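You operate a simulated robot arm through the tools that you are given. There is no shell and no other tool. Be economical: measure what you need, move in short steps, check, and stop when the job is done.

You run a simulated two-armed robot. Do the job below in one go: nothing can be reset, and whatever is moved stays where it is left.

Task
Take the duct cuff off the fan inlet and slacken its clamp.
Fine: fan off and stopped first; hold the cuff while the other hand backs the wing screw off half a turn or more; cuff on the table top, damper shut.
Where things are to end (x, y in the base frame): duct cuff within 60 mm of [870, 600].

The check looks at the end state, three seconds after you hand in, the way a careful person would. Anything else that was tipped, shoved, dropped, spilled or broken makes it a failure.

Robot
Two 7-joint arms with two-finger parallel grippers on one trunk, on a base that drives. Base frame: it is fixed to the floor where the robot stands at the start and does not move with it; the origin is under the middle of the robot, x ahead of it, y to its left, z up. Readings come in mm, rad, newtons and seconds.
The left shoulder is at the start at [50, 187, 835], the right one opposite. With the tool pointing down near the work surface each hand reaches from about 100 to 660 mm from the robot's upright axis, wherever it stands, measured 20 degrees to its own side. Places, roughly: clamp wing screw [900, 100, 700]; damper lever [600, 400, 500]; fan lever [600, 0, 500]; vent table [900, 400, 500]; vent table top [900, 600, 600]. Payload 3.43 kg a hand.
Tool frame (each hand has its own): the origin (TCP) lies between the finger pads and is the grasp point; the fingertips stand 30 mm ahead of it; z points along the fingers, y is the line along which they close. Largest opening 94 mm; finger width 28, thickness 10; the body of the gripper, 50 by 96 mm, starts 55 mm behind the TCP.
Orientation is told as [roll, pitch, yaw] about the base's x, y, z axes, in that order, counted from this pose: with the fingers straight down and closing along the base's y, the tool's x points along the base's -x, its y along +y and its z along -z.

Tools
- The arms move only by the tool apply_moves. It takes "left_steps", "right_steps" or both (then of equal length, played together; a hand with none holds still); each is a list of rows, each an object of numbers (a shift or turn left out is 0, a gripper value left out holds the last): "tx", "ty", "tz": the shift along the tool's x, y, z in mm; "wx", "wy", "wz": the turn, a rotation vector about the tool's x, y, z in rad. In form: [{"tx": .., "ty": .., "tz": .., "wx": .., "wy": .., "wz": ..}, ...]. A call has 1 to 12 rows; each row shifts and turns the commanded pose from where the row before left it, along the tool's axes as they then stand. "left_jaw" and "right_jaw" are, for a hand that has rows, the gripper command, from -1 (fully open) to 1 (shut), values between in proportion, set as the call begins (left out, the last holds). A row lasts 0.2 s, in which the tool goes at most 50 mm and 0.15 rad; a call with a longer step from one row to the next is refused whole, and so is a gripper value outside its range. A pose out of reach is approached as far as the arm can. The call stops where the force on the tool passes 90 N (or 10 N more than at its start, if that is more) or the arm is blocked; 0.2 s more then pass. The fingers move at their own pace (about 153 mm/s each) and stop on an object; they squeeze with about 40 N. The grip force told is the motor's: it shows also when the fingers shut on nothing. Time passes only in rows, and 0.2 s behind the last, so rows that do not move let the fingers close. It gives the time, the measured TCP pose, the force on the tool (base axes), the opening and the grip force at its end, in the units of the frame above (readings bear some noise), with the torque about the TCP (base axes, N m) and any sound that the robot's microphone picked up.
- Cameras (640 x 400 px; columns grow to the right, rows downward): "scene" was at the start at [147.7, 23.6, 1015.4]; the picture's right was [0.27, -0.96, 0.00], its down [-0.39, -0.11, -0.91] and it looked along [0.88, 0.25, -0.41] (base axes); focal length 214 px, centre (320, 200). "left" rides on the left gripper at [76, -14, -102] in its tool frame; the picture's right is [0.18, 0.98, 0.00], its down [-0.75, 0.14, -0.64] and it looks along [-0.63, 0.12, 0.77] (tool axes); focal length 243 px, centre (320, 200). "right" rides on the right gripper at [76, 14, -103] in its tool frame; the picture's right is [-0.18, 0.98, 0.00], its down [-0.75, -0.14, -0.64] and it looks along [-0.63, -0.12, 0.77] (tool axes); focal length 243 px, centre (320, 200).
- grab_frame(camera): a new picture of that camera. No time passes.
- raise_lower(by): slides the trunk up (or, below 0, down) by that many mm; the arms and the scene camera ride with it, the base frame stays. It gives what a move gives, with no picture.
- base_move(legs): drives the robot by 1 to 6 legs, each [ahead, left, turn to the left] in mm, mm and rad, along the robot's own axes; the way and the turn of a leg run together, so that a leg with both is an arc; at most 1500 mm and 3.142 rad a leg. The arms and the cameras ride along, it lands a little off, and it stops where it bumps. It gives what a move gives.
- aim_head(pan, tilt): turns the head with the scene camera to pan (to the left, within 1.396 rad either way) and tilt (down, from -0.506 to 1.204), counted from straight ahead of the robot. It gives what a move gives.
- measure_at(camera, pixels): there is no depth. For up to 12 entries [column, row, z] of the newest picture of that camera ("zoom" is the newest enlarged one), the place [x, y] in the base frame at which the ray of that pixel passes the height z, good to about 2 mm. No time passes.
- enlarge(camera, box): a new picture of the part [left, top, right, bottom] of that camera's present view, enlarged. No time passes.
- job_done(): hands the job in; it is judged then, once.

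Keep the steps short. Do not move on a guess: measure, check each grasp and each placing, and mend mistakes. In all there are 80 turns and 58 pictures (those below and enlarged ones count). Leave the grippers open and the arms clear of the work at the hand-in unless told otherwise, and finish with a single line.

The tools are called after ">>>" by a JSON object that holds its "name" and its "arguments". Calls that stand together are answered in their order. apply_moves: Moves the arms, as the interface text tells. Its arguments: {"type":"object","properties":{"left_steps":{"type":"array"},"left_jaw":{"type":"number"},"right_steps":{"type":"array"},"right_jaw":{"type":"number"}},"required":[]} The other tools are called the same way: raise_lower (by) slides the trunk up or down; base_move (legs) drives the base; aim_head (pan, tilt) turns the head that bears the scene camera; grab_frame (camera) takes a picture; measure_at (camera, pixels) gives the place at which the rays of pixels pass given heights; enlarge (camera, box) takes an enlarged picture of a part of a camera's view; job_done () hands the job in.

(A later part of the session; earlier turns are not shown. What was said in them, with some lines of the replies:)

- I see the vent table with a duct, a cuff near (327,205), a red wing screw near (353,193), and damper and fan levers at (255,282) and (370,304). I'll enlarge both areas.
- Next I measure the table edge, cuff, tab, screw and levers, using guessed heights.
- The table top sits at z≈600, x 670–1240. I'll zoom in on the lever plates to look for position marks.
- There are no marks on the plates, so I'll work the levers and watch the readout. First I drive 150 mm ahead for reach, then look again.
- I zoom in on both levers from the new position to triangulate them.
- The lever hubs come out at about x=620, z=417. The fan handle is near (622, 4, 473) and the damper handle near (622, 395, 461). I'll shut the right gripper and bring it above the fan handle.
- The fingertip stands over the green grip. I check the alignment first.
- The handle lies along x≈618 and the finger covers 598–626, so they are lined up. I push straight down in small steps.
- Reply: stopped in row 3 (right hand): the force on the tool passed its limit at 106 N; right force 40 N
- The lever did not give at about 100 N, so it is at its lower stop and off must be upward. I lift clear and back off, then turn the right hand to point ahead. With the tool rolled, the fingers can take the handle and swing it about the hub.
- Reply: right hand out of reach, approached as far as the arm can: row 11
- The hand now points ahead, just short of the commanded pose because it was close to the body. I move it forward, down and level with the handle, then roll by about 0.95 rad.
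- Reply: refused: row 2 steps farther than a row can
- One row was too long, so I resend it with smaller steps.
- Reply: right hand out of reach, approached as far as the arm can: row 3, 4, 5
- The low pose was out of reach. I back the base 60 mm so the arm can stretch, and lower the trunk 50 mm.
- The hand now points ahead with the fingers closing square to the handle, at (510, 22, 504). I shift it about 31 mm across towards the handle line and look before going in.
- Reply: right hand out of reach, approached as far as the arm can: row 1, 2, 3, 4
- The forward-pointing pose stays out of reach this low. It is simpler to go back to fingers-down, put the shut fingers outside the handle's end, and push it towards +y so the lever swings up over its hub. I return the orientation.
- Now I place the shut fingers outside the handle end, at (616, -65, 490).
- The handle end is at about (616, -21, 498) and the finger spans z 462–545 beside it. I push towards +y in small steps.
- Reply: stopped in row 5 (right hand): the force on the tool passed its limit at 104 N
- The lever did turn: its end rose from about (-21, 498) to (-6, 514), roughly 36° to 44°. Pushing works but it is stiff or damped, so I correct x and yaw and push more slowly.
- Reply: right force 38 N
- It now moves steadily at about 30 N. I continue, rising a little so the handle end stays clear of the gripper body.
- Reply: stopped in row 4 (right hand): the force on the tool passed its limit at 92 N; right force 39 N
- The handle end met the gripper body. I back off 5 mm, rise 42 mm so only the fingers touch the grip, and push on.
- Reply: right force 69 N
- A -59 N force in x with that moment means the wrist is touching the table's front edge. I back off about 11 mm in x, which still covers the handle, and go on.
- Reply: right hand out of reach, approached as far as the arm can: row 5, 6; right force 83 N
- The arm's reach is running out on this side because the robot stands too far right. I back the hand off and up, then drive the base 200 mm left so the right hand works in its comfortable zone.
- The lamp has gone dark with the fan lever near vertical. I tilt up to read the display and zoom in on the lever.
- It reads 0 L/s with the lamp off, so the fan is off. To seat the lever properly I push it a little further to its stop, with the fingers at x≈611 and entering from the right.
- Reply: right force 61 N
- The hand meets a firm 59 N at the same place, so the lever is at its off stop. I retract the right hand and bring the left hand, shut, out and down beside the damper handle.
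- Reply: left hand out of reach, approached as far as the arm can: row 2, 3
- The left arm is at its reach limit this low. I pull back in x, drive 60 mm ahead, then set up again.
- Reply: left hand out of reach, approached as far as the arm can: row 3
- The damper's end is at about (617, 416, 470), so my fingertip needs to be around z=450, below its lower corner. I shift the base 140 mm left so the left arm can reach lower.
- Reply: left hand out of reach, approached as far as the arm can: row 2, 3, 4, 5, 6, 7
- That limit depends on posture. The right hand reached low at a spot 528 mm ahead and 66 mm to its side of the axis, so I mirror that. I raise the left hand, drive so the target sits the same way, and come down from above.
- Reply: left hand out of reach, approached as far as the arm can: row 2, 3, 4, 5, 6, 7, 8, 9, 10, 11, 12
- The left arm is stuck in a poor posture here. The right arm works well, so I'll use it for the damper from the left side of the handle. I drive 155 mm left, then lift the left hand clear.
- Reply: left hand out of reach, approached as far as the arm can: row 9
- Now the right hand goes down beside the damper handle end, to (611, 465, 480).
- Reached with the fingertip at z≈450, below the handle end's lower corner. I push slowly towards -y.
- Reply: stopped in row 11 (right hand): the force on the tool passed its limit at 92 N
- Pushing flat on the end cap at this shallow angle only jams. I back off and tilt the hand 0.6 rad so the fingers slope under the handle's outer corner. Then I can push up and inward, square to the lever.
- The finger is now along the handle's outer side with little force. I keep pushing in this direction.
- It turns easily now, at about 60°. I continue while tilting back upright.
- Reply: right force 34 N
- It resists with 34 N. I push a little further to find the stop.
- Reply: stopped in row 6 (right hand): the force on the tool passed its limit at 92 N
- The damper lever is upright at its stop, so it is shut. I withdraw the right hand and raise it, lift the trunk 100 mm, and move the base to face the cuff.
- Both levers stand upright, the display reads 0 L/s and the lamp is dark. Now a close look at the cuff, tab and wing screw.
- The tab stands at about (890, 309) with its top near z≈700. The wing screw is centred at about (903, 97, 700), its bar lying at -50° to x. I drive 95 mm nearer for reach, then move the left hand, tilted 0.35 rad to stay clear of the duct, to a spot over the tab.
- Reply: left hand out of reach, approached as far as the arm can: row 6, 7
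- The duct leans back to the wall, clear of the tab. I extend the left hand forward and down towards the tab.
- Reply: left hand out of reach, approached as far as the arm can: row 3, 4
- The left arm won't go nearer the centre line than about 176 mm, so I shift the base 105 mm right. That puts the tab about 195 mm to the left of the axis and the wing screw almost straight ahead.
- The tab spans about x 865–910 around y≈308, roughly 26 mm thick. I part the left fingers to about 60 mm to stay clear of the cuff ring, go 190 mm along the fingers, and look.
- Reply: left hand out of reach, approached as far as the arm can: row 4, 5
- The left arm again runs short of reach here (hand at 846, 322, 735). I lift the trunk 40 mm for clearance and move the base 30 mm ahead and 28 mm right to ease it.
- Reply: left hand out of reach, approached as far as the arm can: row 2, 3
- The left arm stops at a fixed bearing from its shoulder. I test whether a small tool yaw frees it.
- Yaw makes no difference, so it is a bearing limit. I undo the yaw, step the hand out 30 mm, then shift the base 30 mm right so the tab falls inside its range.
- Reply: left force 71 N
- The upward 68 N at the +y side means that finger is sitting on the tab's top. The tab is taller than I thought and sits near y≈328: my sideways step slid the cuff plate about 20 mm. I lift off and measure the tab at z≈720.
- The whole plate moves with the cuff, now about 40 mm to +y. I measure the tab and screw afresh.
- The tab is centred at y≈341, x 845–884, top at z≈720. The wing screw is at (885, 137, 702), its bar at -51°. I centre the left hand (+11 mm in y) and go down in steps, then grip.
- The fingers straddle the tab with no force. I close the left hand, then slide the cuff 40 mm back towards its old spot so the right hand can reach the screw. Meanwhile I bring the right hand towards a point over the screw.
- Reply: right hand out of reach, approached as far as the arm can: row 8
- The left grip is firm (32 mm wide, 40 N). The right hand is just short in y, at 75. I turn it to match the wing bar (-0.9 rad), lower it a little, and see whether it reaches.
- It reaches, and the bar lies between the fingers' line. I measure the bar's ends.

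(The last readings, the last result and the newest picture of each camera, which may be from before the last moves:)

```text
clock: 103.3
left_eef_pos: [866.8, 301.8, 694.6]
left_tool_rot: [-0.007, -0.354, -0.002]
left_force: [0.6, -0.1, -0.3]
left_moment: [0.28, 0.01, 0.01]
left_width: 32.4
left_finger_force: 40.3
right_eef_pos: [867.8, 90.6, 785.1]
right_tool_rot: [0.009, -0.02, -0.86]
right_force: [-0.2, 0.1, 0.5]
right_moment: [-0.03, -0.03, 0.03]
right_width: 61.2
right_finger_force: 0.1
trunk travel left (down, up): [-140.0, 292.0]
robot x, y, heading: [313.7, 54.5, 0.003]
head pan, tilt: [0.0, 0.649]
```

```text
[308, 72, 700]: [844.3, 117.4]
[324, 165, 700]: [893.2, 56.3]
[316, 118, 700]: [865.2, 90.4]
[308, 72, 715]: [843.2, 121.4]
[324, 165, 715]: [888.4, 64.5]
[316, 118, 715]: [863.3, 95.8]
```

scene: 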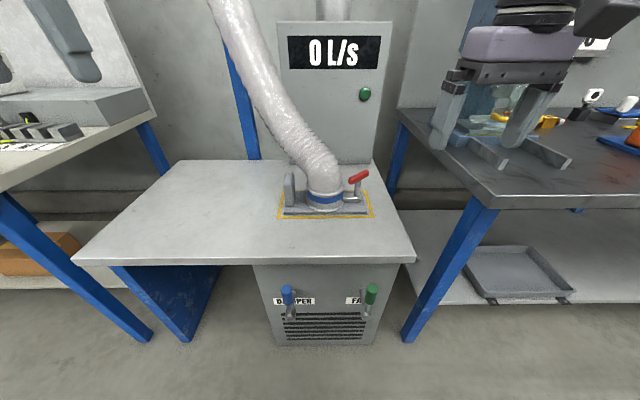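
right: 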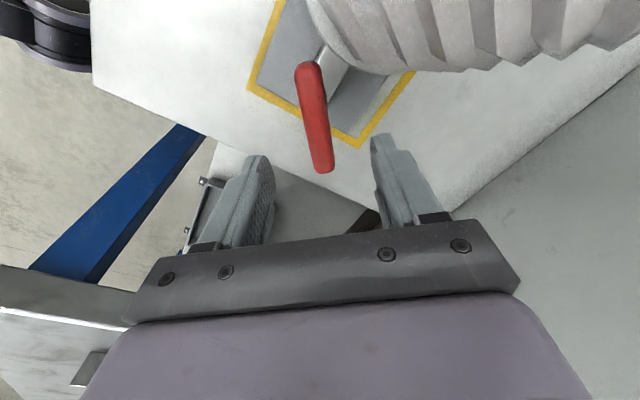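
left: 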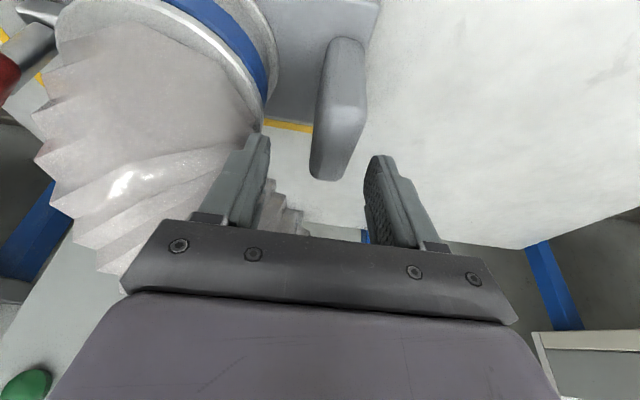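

The bar's centre is at about (868, 89), practically under the TCP and square to it. I go down 82 mm in steps, then close.

>>> {"name": "apply_moves", "arguments": {"right_steps": [{"tz": 16, "wz": 0.03}, {"tz": 16}, {"tz": 16}, {"tz": 16}, {"tz": 16}, {}]}}

>>> {"name": "apply_moves", "arguments": {"right_steps": [{}, {}, {}], "right_jaw": 1}}

>>> {"name": "enlarge", "arguments": {"camera": "scene", "box": [200, 110, 424, 250]}}

```text
clock: 104.7
left_eef_pos: [868.0, 301.2, 695.8]
left_tool_rot: [-0.005, -0.354, 0.001]
left_force: [-0.7, 0.4, -0.2]
left_moment: [0.26, -0.03, 0.01]
left_width: 32.1
left_finger_force: 40.2
right_eef_pos: [870.4, 90.0, 705.2]
right_tool_rot: [0.012, -0.02, -0.891]
right_force: [-0.3, -0.3, 0.4]
right_moment: [0.0, 0.01, 0.03]
right_width: 61.1
right_finger_force: 0.0
trunk travel left (down, up): [-140.0, 292.0]
robot x, y, heading: [309.7, 54.6, -0.006]
head pan, tilt: [0.0, 0.649]
```

```text
clock: 105.5
left_eef_pos: [867.6, 301.0, 693.7]
left_tool_rot: [-0.004, -0.357, -0.001]
left_force: [1.3, 2.6, 0.0]
left_moment: [0.3, -0.3, 0.12]
left_width: 32.0
left_finger_force: 40.0
right_eef_pos: [869.8, 88.2, 706.6]
right_tool_rot: [0.008, -0.019, -0.892]
right_force: [-0.6, -2.2, 0.2]
right_moment: [-0.22, 0.28, 0.03]
right_width: 21.8
right_finger_force: 40.0
trunk travel left (down, up): [-140.0, 292.0]
robot x, y, heading: [309.1, 53.7, -0.003]
head pan, tilt: [0.0, 0.649]
```

```text
2.86 times, centred on (312, 180) of scene
```

zoom: 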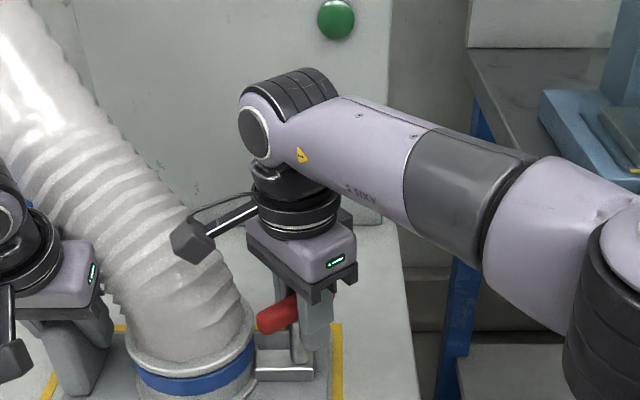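

The screw's bar is gripped (21.8 mm, 40 N) and the left hand still holds the tab. I turn anticlockwise, seen from above, by 1.2 rad and check.

>>> {"name": "apply_moves", "arguments": {"right_steps": [{"wz": -0.12}, {"wz": -0.12}, {"wz": -0.12}, {"wz": -0.12}, {"wz": -0.12}, {"wz": -0.12}, {"wz": -0.12}, {"wz": -0.12}, {"wz": -0.12}, {"wz": -0.12}]}}

```text
clock: 107.7
left_eef_pos: [867.0, 296.7, 694.6]
left_tool_rot: [-0.012, -0.357, -0.005]
left_force: [-1.0, -32.5, -2.1]
left_moment: [1.01, 0.37, -0.04]
left_width: 32.3
left_finger_force: 40.0
right_eef_pos: [867.8, 94.5, 706.9]
right_tool_rot: [-0.006, -0.023, 0.318]
right_force: [1.4, 33.4, 1.1]
right_moment: [-0.07, -0.41, -0.26]
right_width: 21.7
right_finger_force: 40.2
trunk travel left (down, up): [-140.0, 292.0]
robot x, y, heading: [310.7, 57.6, -0.006]
head pan, tilt: [0.0, 0.649]
```

It turned 1.2 rad with little torque; there is a mild 33 N side load between the hands. I relax that with 4 mm and keep turning 1.56 rad.

>>> {"name": "apply_moves", "arguments": {"right_steps": [{"wz": -0.13, "ty": 4}, {"wz": -0.13}, {"wz": -0.13}, {"wz": -0.13}, {"wz": -0.13}, {"wz": -0.13}, {"wz": -0.13}, {"wz": -0.13}, {"wz": -0.13}, {"wz": -0.13}, {"wz": -0.13}, {"wz": -0.13}]}}

```text
clock: 110.3
left_eef_pos: [868.3, 297.7, 694.9]
left_tool_rot: [-0.014, -0.362, -0.003]
left_force: [3.9, -31.2, -2.7]
left_moment: [1.09, -0.7, 0.89]
left_width: 32.3
left_finger_force: 39.9
right_eef_pos: [847.4, 56.1, 690.3]
right_tool_rot: [-0.021, -0.014, 0.773]
right_force: [-3.3, 31.6, 0.0]
right_moment: [-1.16, 0.71, 0.67]
right_width: 23.4
right_finger_force: 39.7
right hand out of reach, approached as far as the arm can: row 3, 4, 5, 6, 7, 8, 9, 10, 11, 12
trunk travel left (down, up): [-140.0, 292.0]
robot x, y, heading: [314.1, 53.6, -0.004]
head pan, tilt: [0.0, 0.649]
```

The turn went on to about 0.77 yaw, then reach made the hand slip along the bar: it is now at (847, 56). I release, lift straight up and turn back clockwise for a second bite; negative yaw reached well before.

>>> {"name": "apply_moves", "arguments": {"right_steps": [{}, {}, {"tz": -40}, {"tz": -40}, {"tz": -40}, {"wz": 0.15}, {"wz": 0.15}, {"wz": 0.15}, {"wz": 0.15}, {"wz": 0.15}, {"wz": 0.15}, {"wz": 0.15}], "right_jaw": -1}}

>>> {"name": "apply_moves", "arguments": {"right_steps": [{"wz": 0.15}, {"wz": 0.15}, {"wz": 0.15}, {"wz": 0.15}, {"wz": 0.15}, {"wz": 0.15}, {"wz": 0.15}, {"wz": 0.15}, {"wz": 0.15}, {"wz": 0.15}, {"wz": 0.15}, {"wz": 0.15}]}}

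>>> {"name": "apply_moves", "arguments": {"right_steps": [{"wz": 0.15}, {"wz": 0.15}, {"wz": 0.15}, {"wz": 0.15}, {"wz": 0.15}, {"wz": 0.15}, {"wz": 0.15}, {"wz": 0.15}, {"wz": 0.15}, {}]}}

>>> {"name": "grab_frame", "arguments": {"camera": "right"}}

```text
clock: 112.9
left_eef_pos: [867.2, 301.7, 694.7]
left_tool_rot: [-0.008, -0.357, -0.001]
left_force: [0.7, -0.2, -2.9]
left_moment: [0.3, 0.0, 0.01]
left_width: 32.1
left_finger_force: 40.0
right_eef_pos: [849.8, 52.3, 808.6]
right_tool_rot: [0.0, -0.029, -0.287]
right_force: [0.1, 0.2, -0.4]
right_moment: [0.02, -0.03, 0.03]
right_width: 94.1
right_finger_force: 0.2
trunk travel left (down, up): [-140.0, 292.0]
robot x, y, heading: [311.9, 57.3, -0.003]
head pan, tilt: [0.0, 0.649]
```

```text
clock: 115.5
left_eef_pos: [868.0, 300.4, 694.1]
left_tool_rot: [-0.006, -0.355, 0.001]
left_force: [-0.5, -0.6, -2.7]
left_moment: [0.28, 0.01, 0.03]
left_width: 31.9
left_finger_force: 39.9
right_eef_pos: [847.9, 53.4, 808.1]
right_tool_rot: [0.029, 0.005, -2.087]
right_force: [0.3, -0.4, 0.6]
right_moment: [0.01, 0.0, 0.0]
right_width: 94.2
right_finger_force: 0.1
trunk travel left (down, up): [-140.0, 292.0]
robot x, y, heading: [310.4, 55.0, -0.005]
head pan, tilt: [0.0, 0.649]
```

```text
clock: 117.7
left_eef_pos: [867.4, 301.5, 694.4]
left_tool_rot: [-0.007, -0.355, 0.0]
left_force: [0.1, 0.0, -3.4]
left_moment: [0.29, 0.01, 0.0]
left_width: 31.8
left_finger_force: 40.0
right_eef_pos: [847.1, 51.3, 810.2]
right_tool_rot: [0.001, 0.029, 2.845]
right_force: [0.0, 0.5, 1.0]
right_moment: [0.02, -0.01, -0.01]
right_width: 94.0
right_finger_force: 0.0
trunk travel left (down, up): [-140.0, 292.0]
robot x, y, heading: [308.1, 58.0, -0.004]
head pan, tilt: [0.0, 0.649]
```

```text
5 pictures are left
```

right: 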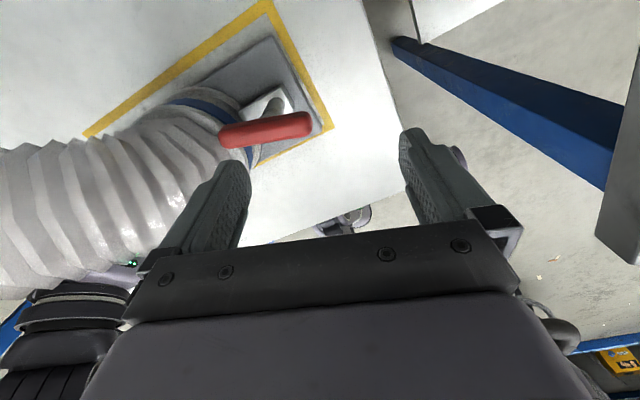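

The wrist turns freely to -3.44 rad. I measure the bar's present direction.

>>> {"name": "measure_at", "arguments": {"camera": "right", "pixels": [[226, 138, 706], [307, 122, 706], [266, 130, 706], [226, 138, 712], [307, 122, 712]]}}

```text
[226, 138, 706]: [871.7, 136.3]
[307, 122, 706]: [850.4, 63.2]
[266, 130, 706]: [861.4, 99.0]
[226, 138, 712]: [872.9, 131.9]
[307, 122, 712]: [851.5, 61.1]
```

The bar now lies at 74°, so it has turned about 2.2 rad. At least another radian is needed. I set the hand to yaw -1.85, square to the bar, and centre it over (863, 96).

>>> {"name": "apply_moves", "arguments": {"right_steps": [{"wz": -0.1445}, {"wz": -0.1445}, {"wz": -0.1445}, {"wz": -0.1445}, {"wz": -0.1445}, {"wz": -0.1445}, {"wz": -0.1445}, {"wz": -0.1445}, {"wz": -0.1445}, {"wz": -0.1445}, {"wz": -0.1445}], "right_jaw": -0.5}}

>>> {"name": "apply_moves", "arguments": {"right_steps": [{"tx": 24, "ty": 3}, {"tx": 23}, {"tz": 20}, {"tz": 20}]}}

>>> {"name": "grab_frame", "arguments": {"camera": "right"}}

```text
clock: 120.1
left_eef_pos: [867.2, 300.9, 693.8]
left_tool_rot: [-0.006, -0.358, -0.001]
left_force: [-0.4, 0.3, -2.9]
left_moment: [0.25, -0.04, 0.0]
left_width: 32.0
left_finger_force: 40.1
right_eef_pos: [847.9, 51.2, 809.8]
right_tool_rot: [0.03, -0.004, -1.841]
right_force: [-0.4, -0.4, 0.3]
right_moment: [0.0, 0.0, 0.03]
right_width: 70.8
right_finger_force: 0.0
trunk travel left (down, up): [-140.0, 292.0]
robot x, y, heading: [308.7, 57.9, -0.003]
head pan, tilt: [0.0, 0.649]
```

```text
clock: 121.1
left_eef_pos: [867.7, 301.8, 693.8]
left_tool_rot: [-0.007, -0.354, -0.001]
left_force: [-0.3, -0.8, -2.6]
left_moment: [0.24, -0.01, -0.02]
left_width: 32.1
left_finger_force: 39.4
right_eef_pos: [865.6, 96.8, 768.1]
right_tool_rot: [0.03, -0.004, -1.844]
right_force: [-0.1, -0.3, -0.3]
right_moment: [0.05, -0.02, 0.01]
right_width: 70.3
right_finger_force: 0.0
trunk travel left (down, up): [-140.0, 292.0]
robot x, y, heading: [313.9, 55.5, -0.002]
head pan, tilt: [0.0, 0.649]
```

```text
4 pictures are left
```

right: 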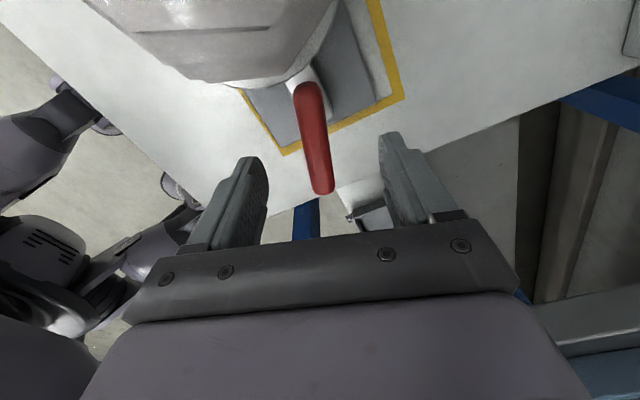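

The bar is centred between the fingers and lined up as before. I go down 62 mm, close, and turn anticlockwise 1.3 rad.

>>> {"name": "apply_moves", "arguments": {"right_steps": [{"tz": 16}, {"tz": 16}, {"tz": 15}, {"tz": 14}, {}]}}

>>> {"name": "apply_moves", "arguments": {"right_steps": [{}, {}, {}, {"wz": -0.13}, {"wz": -0.13}, {"wz": -0.13}, {"wz": -0.13}, {"wz": -0.13}, {"wz": -0.13}], "right_jaw": 1}}

>>> {"name": "apply_moves", "arguments": {"right_steps": [{"wz": -0.13}, {"wz": -0.13}, {"wz": -0.13}, {"wz": -0.13}, {"wz": -0.13}, {"wz": -0.13}]}}

```text
clock: 122.3
left_eef_pos: [867.8, 301.3, 693.3]
left_tool_rot: [-0.008, -0.353, 0.0]
left_force: [-0.1, -0.5, -2.8]
left_moment: [0.26, -0.03, 0.0]
left_width: 32.5
left_finger_force: 39.2
right_eef_pos: [866.8, 94.8, 708.7]
right_tool_rot: [0.03, -0.002, -1.844]
right_force: [-0.4, 0.3, -0.1]
right_moment: [0.03, 0.05, -0.02]
right_width: 70.4
right_finger_force: 0.1
trunk travel left (down, up): [-140.0, 292.0]
robot x, y, heading: [310.1, 58.8, -0.007]
head pan, tilt: [0.0, 0.649]
```

```text
clock: 124.3
left_eef_pos: [868.4, 300.1, 693.0]
left_tool_rot: [-0.006, -0.356, -0.002]
left_force: [4.1, -5.9, -7.5]
left_moment: [0.64, -0.91, 0.84]
left_width: 32.0
left_finger_force: 40.1
right_eef_pos: [867.3, 95.3, 708.3]
right_tool_rot: [0.019, -0.024, -1.061]
right_force: [-4.0, 4.8, 5.4]
right_moment: [0.73, 0.95, 0.0]
right_width: 21.6
right_finger_force: 40.4
trunk travel left (down, up): [-140.0, 292.0]
robot x, y, heading: [312.8, 55.5, 0.001]
head pan, tilt: [0.0, 0.649]
```

```text
clock: 125.7
left_eef_pos: [867.0, 302.1, 694.9]
left_tool_rot: [-0.007, -0.355, 0.0]
left_force: [3.8, -5.1, -4.1]
left_moment: [0.53, -0.04, 0.79]
left_width: 32.4
left_finger_force: 39.7
right_eef_pos: [866.3, 95.2, 708.9]
right_tool_rot: [-0.004, -0.032, -0.281]
right_force: [-4.0, 3.8, 2.4]
right_moment: [0.2, 0.1, -0.03]
right_width: 21.6
right_finger_force: 40.5
trunk travel left (down, up): [-140.0, 292.0]
robot x, y, heading: [313.3, 55.0, -0.005]
head pan, tilt: [0.0, 0.649]
```

In total the screw has turned about 3.7 rad (2.2 + 1.56), more than half a turn anticlockwise, with the cuff held throughout. I release the screw, lift and pull the right hand back.

>>> {"name": "apply_moves", "arguments": {"right_steps": [{}, {}, {"tz": -40}, {"tz": -40}, {"tz": -40}, {"tx": 40, "ty": -20}, {"tx": 40, "ty": -20}, {"tx": 40, "ty": -20}, {"tx": 40, "ty": -20}, {"tx": 40}], "right_jaw": -0.6}}

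>>> {"name": "enlarge", "arguments": {"camera": "scene", "box": [160, 90, 416, 250]}}

```text
clock: 127.9
left_eef_pos: [868.0, 300.6, 694.0]
left_tool_rot: [-0.008, -0.354, -0.001]
left_force: [-0.8, 0.4, -2.8]
left_moment: [0.26, -0.01, -0.01]
left_width: 32.1
left_finger_force: 40.4
right_eef_pos: [649.3, 73.0, 819.9]
right_tool_rot: [-0.003, -0.029, -0.286]
right_force: [-0.3, 0.0, 0.3]
right_moment: [0.0, 0.05, -0.01]
right_width: 75.3
right_finger_force: 0.1
trunk travel left (down, up): [-140.0, 292.0]
robot x, y, heading: [309.9, 55.7, -0.002]
head pan, tilt: [0.0, 0.649]
```

```text
2.50 times, centred on (288, 170) of scene
```

zoom: 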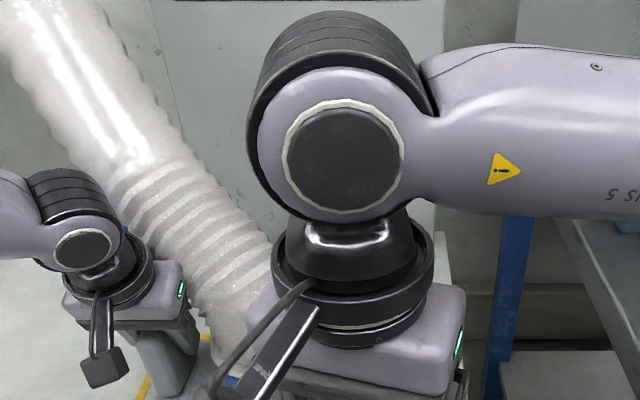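

Now, with the left hand holding the tab, I drive left to slide the cuff across the table. First 200 mm, then check.

>>> {"name": "base_move", "arguments": {"legs": [[0, 200, 0]]}}

```text
clock: 130.2
left_eef_pos: [867.6, 502.1, 694.9]
left_tool_rot: [-0.006, -0.353, -0.002]
left_force: [-0.2, 0.5, -3.3]
left_moment: [0.28, 0.0, 0.0]
left_width: 32.2
left_finger_force: 40.2
right_eef_pos: [649.3, 275.7, 821.8]
right_tool_rot: [-0.002, -0.03, -0.284]
right_force: [0.0, -0.2, 0.1]
right_moment: [0.01, 0.0, -0.02]
right_width: 75.2
right_finger_force: 0.0
trunk travel left (down, up): [-140.0, 292.0]
robot x, y, heading: [311.9, 260.7, -0.005]
head pan, tilt: [0.0, 0.649]
```

The grip still holds at 32 mm and the forces are small. I drive the remaining 203 mm, bring the right hand low and out of view, and look.

>>> {"name": "base_move", "arguments": {"legs": [[2, 203, 0]]}}

>>> {"name": "apply_moves", "arguments": {"right_steps": [{"ty": -45}, {"ty": -45}, {"ty": -45}, {"ty": -45}, {"ty": -45}]}}

>>> {"name": "aim_head", "arguments": {"pan": 0.15, "tilt": 0.7}}

>>> {"name": "grab_frame", "arguments": {"camera": "scene"}}

```text
clock: 132.7
left_eef_pos: [870.8, 703.4, 693.7]
left_tool_rot: [-0.005, -0.352, -0.003]
left_force: [0.4, 0.5, -3.5]
left_moment: [0.29, 0.01, 0.0]
left_width: 32.0
left_finger_force: 39.6
right_eef_pos: [653.3, 476.8, 821.6]
right_tool_rot: [-0.003, -0.029, -0.285]
right_force: [0.2, -0.1, 0.1]
right_moment: [0.0, 0.01, -0.05]
right_width: 75.0
right_finger_force: 0.1
trunk travel left (down, up): [-140.0, 292.0]
robot x, y, heading: [316.9, 457.3, -0.004]
head pan, tilt: [0.0, 0.649]
```

```text
clock: 133.8
left_eef_pos: [871.4, 702.4, 694.9]
left_tool_rot: [-0.007, -0.355, -0.002]
left_force: [-0.6, 0.1, 0.2]
left_moment: [0.25, 0.22, 0.07]
left_width: 32.2
left_finger_force: 40.1
right_eef_pos: [588.3, 259.1, 821.2]
right_tool_rot: [-0.003, -0.03, -0.285]
right_force: [0.4, 0.3, -0.5]
right_moment: [0.0, 0.03, 0.01]
right_width: 75.2
right_finger_force: 0.0
trunk travel left (down, up): [-140.0, 292.0]
robot x, y, heading: [318.4, 459.1, -0.006]
head pan, tilt: [0.0, 0.649]
```

```text
clock: 134.6
left_eef_pos: [870.2, 703.5, 694.4]
left_tool_rot: [-0.005, -0.353, -0.002]
left_force: [-0.8, -0.2, -2.7]
left_moment: [0.25, 0.04, 0.0]
left_width: 32.1
left_finger_force: 40.4
right_eef_pos: [588.2, 259.8, 822.3]
right_tool_rot: [-0.002, -0.03, -0.286]
right_force: [0.6, -0.3, 0.2]
right_moment: [0.06, 0.0, -0.04]
right_width: 75.3
right_finger_force: 0.1
trunk travel left (down, up): [-140.0, 292.0]
robot x, y, heading: [312.8, 459.0, -0.008]
head pan, tilt: [0.15, 0.7]
```

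```text
2 pictures are left
```

scene: 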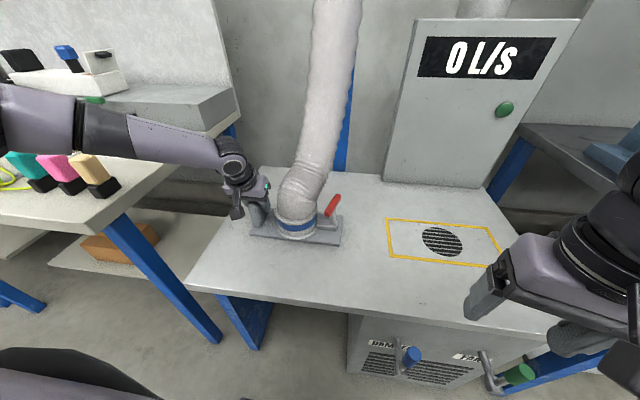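

The cuff stands at about pixel (296, 232), the bare inlet grille is exposed and the display reads 0 L/s. I measure the cuff and zoom in on the levers to check they are still in place.

>>> {"name": "measure_at", "arguments": {"camera": "scene", "pixels": [[296, 228, 640], [296, 236, 612], [258, 233, 605], [340, 240, 605], [441, 242, 600], [411, 356, 560], [518, 373, 560]]}}

>>> {"name": "enlarge", "arguments": {"camera": "scene", "box": [360, 310, 560, 400]}}

```text
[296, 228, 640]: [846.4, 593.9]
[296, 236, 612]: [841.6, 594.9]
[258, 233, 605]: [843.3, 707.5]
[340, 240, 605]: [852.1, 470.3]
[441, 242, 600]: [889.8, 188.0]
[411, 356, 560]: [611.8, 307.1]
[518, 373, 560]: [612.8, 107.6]
```

```text
3.20 times, centred on (460, 355) of scene
```

zoom: 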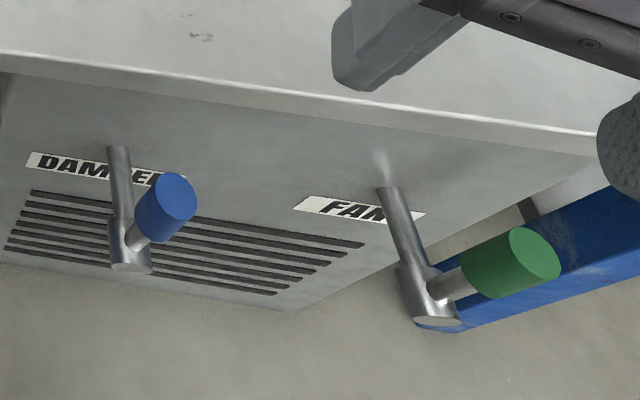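

The levers are upright, with handle tops at y≈307 and 107 over their hubs. The ring's centre works out at about (868, 595), close to the target. I open the left hand partly to stay clear of the ring, withdraw along the fingers, and then open both fully.

>>> {"name": "apply_moves", "arguments": {"left_steps": [{}, {}, {"tz": -15}, {"tz": -20}, {"tz": -25}, {"tz": -35}, {"tz": -40}, {"tz": -40}], "left_jaw": -0.28}}

>>> {"name": "apply_moves", "arguments": {"left_steps": [{"tz": -30, "tx": 30}, {"tx": 40}, {"tx": 40}], "right_steps": [{}, {}, {}], "left_jaw": -1, "right_jaw": -1}}

>>> {"name": "grab_frame", "arguments": {"camera": "scene"}}

```text
clock: 136.3
left_eef_pos: [810.9, 705.3, 859.9]
left_tool_rot: [-0.006, -0.353, -0.002]
left_force: [0.3, 0.5, 0.8]
left_moment: [0.03, 0.0, -0.03]
left_width: 60.3
left_finger_force: 0.1
right_eef_pos: [587.4, 259.8, 821.9]
right_tool_rot: [-0.001, -0.029, -0.287]
right_force: [0.5, -0.3, 1.2]
right_moment: [0.01, 0.03, 0.01]
right_width: 75.2
right_finger_force: 0.2
trunk travel left (down, up): [-140.0, 292.0]
robot x, y, heading: [314.5, 455.9, -0.002]
head pan, tilt: [0.15, 0.7]
```

```text
clock: 137.2
left_eef_pos: [695.1, 704.7, 847.9]
left_tool_rot: [-0.009, -0.355, 0.0]
left_force: [0.9, 0.9, 0.0]
left_moment: [-0.01, 0.0, -0.03]
left_width: 94.0
left_finger_force: 0.0
right_eef_pos: [589.1, 259.6, 822.6]
right_tool_rot: [-0.002, -0.03, -0.285]
right_force: [-0.5, 0.5, -0.5]
right_moment: [-0.03, -0.02, 0.0]
right_width: 94.2
right_finger_force: 0.1
trunk travel left (down, up): [-140.0, 292.0]
robot x, y, heading: [315.4, 462.5, -0.004]
head pan, tilt: [0.15, 0.7]
```

```text
0 pictures are left
```

scene: 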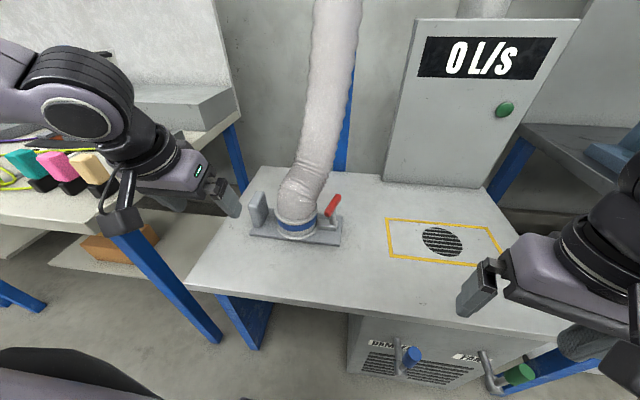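

The cuff rests flat on the table at the target, free of both hands. The fan reads 0 L/s, both levers are upright, and the grippers are open and clear, so I hand in.

>>> {"name": "job_done", "arguments": {}}

```text
The job is handed in.
```

Handed in: the fan is off (0 L/s, lamp dark), the damper lever is at its far stop (taken as shut), the wing screw was backed off about 3.7 rad with the cuff held, and the cuff stands at about (868, 595) on the table top; an early hand move slid it about 40 mm before I had gripped it.
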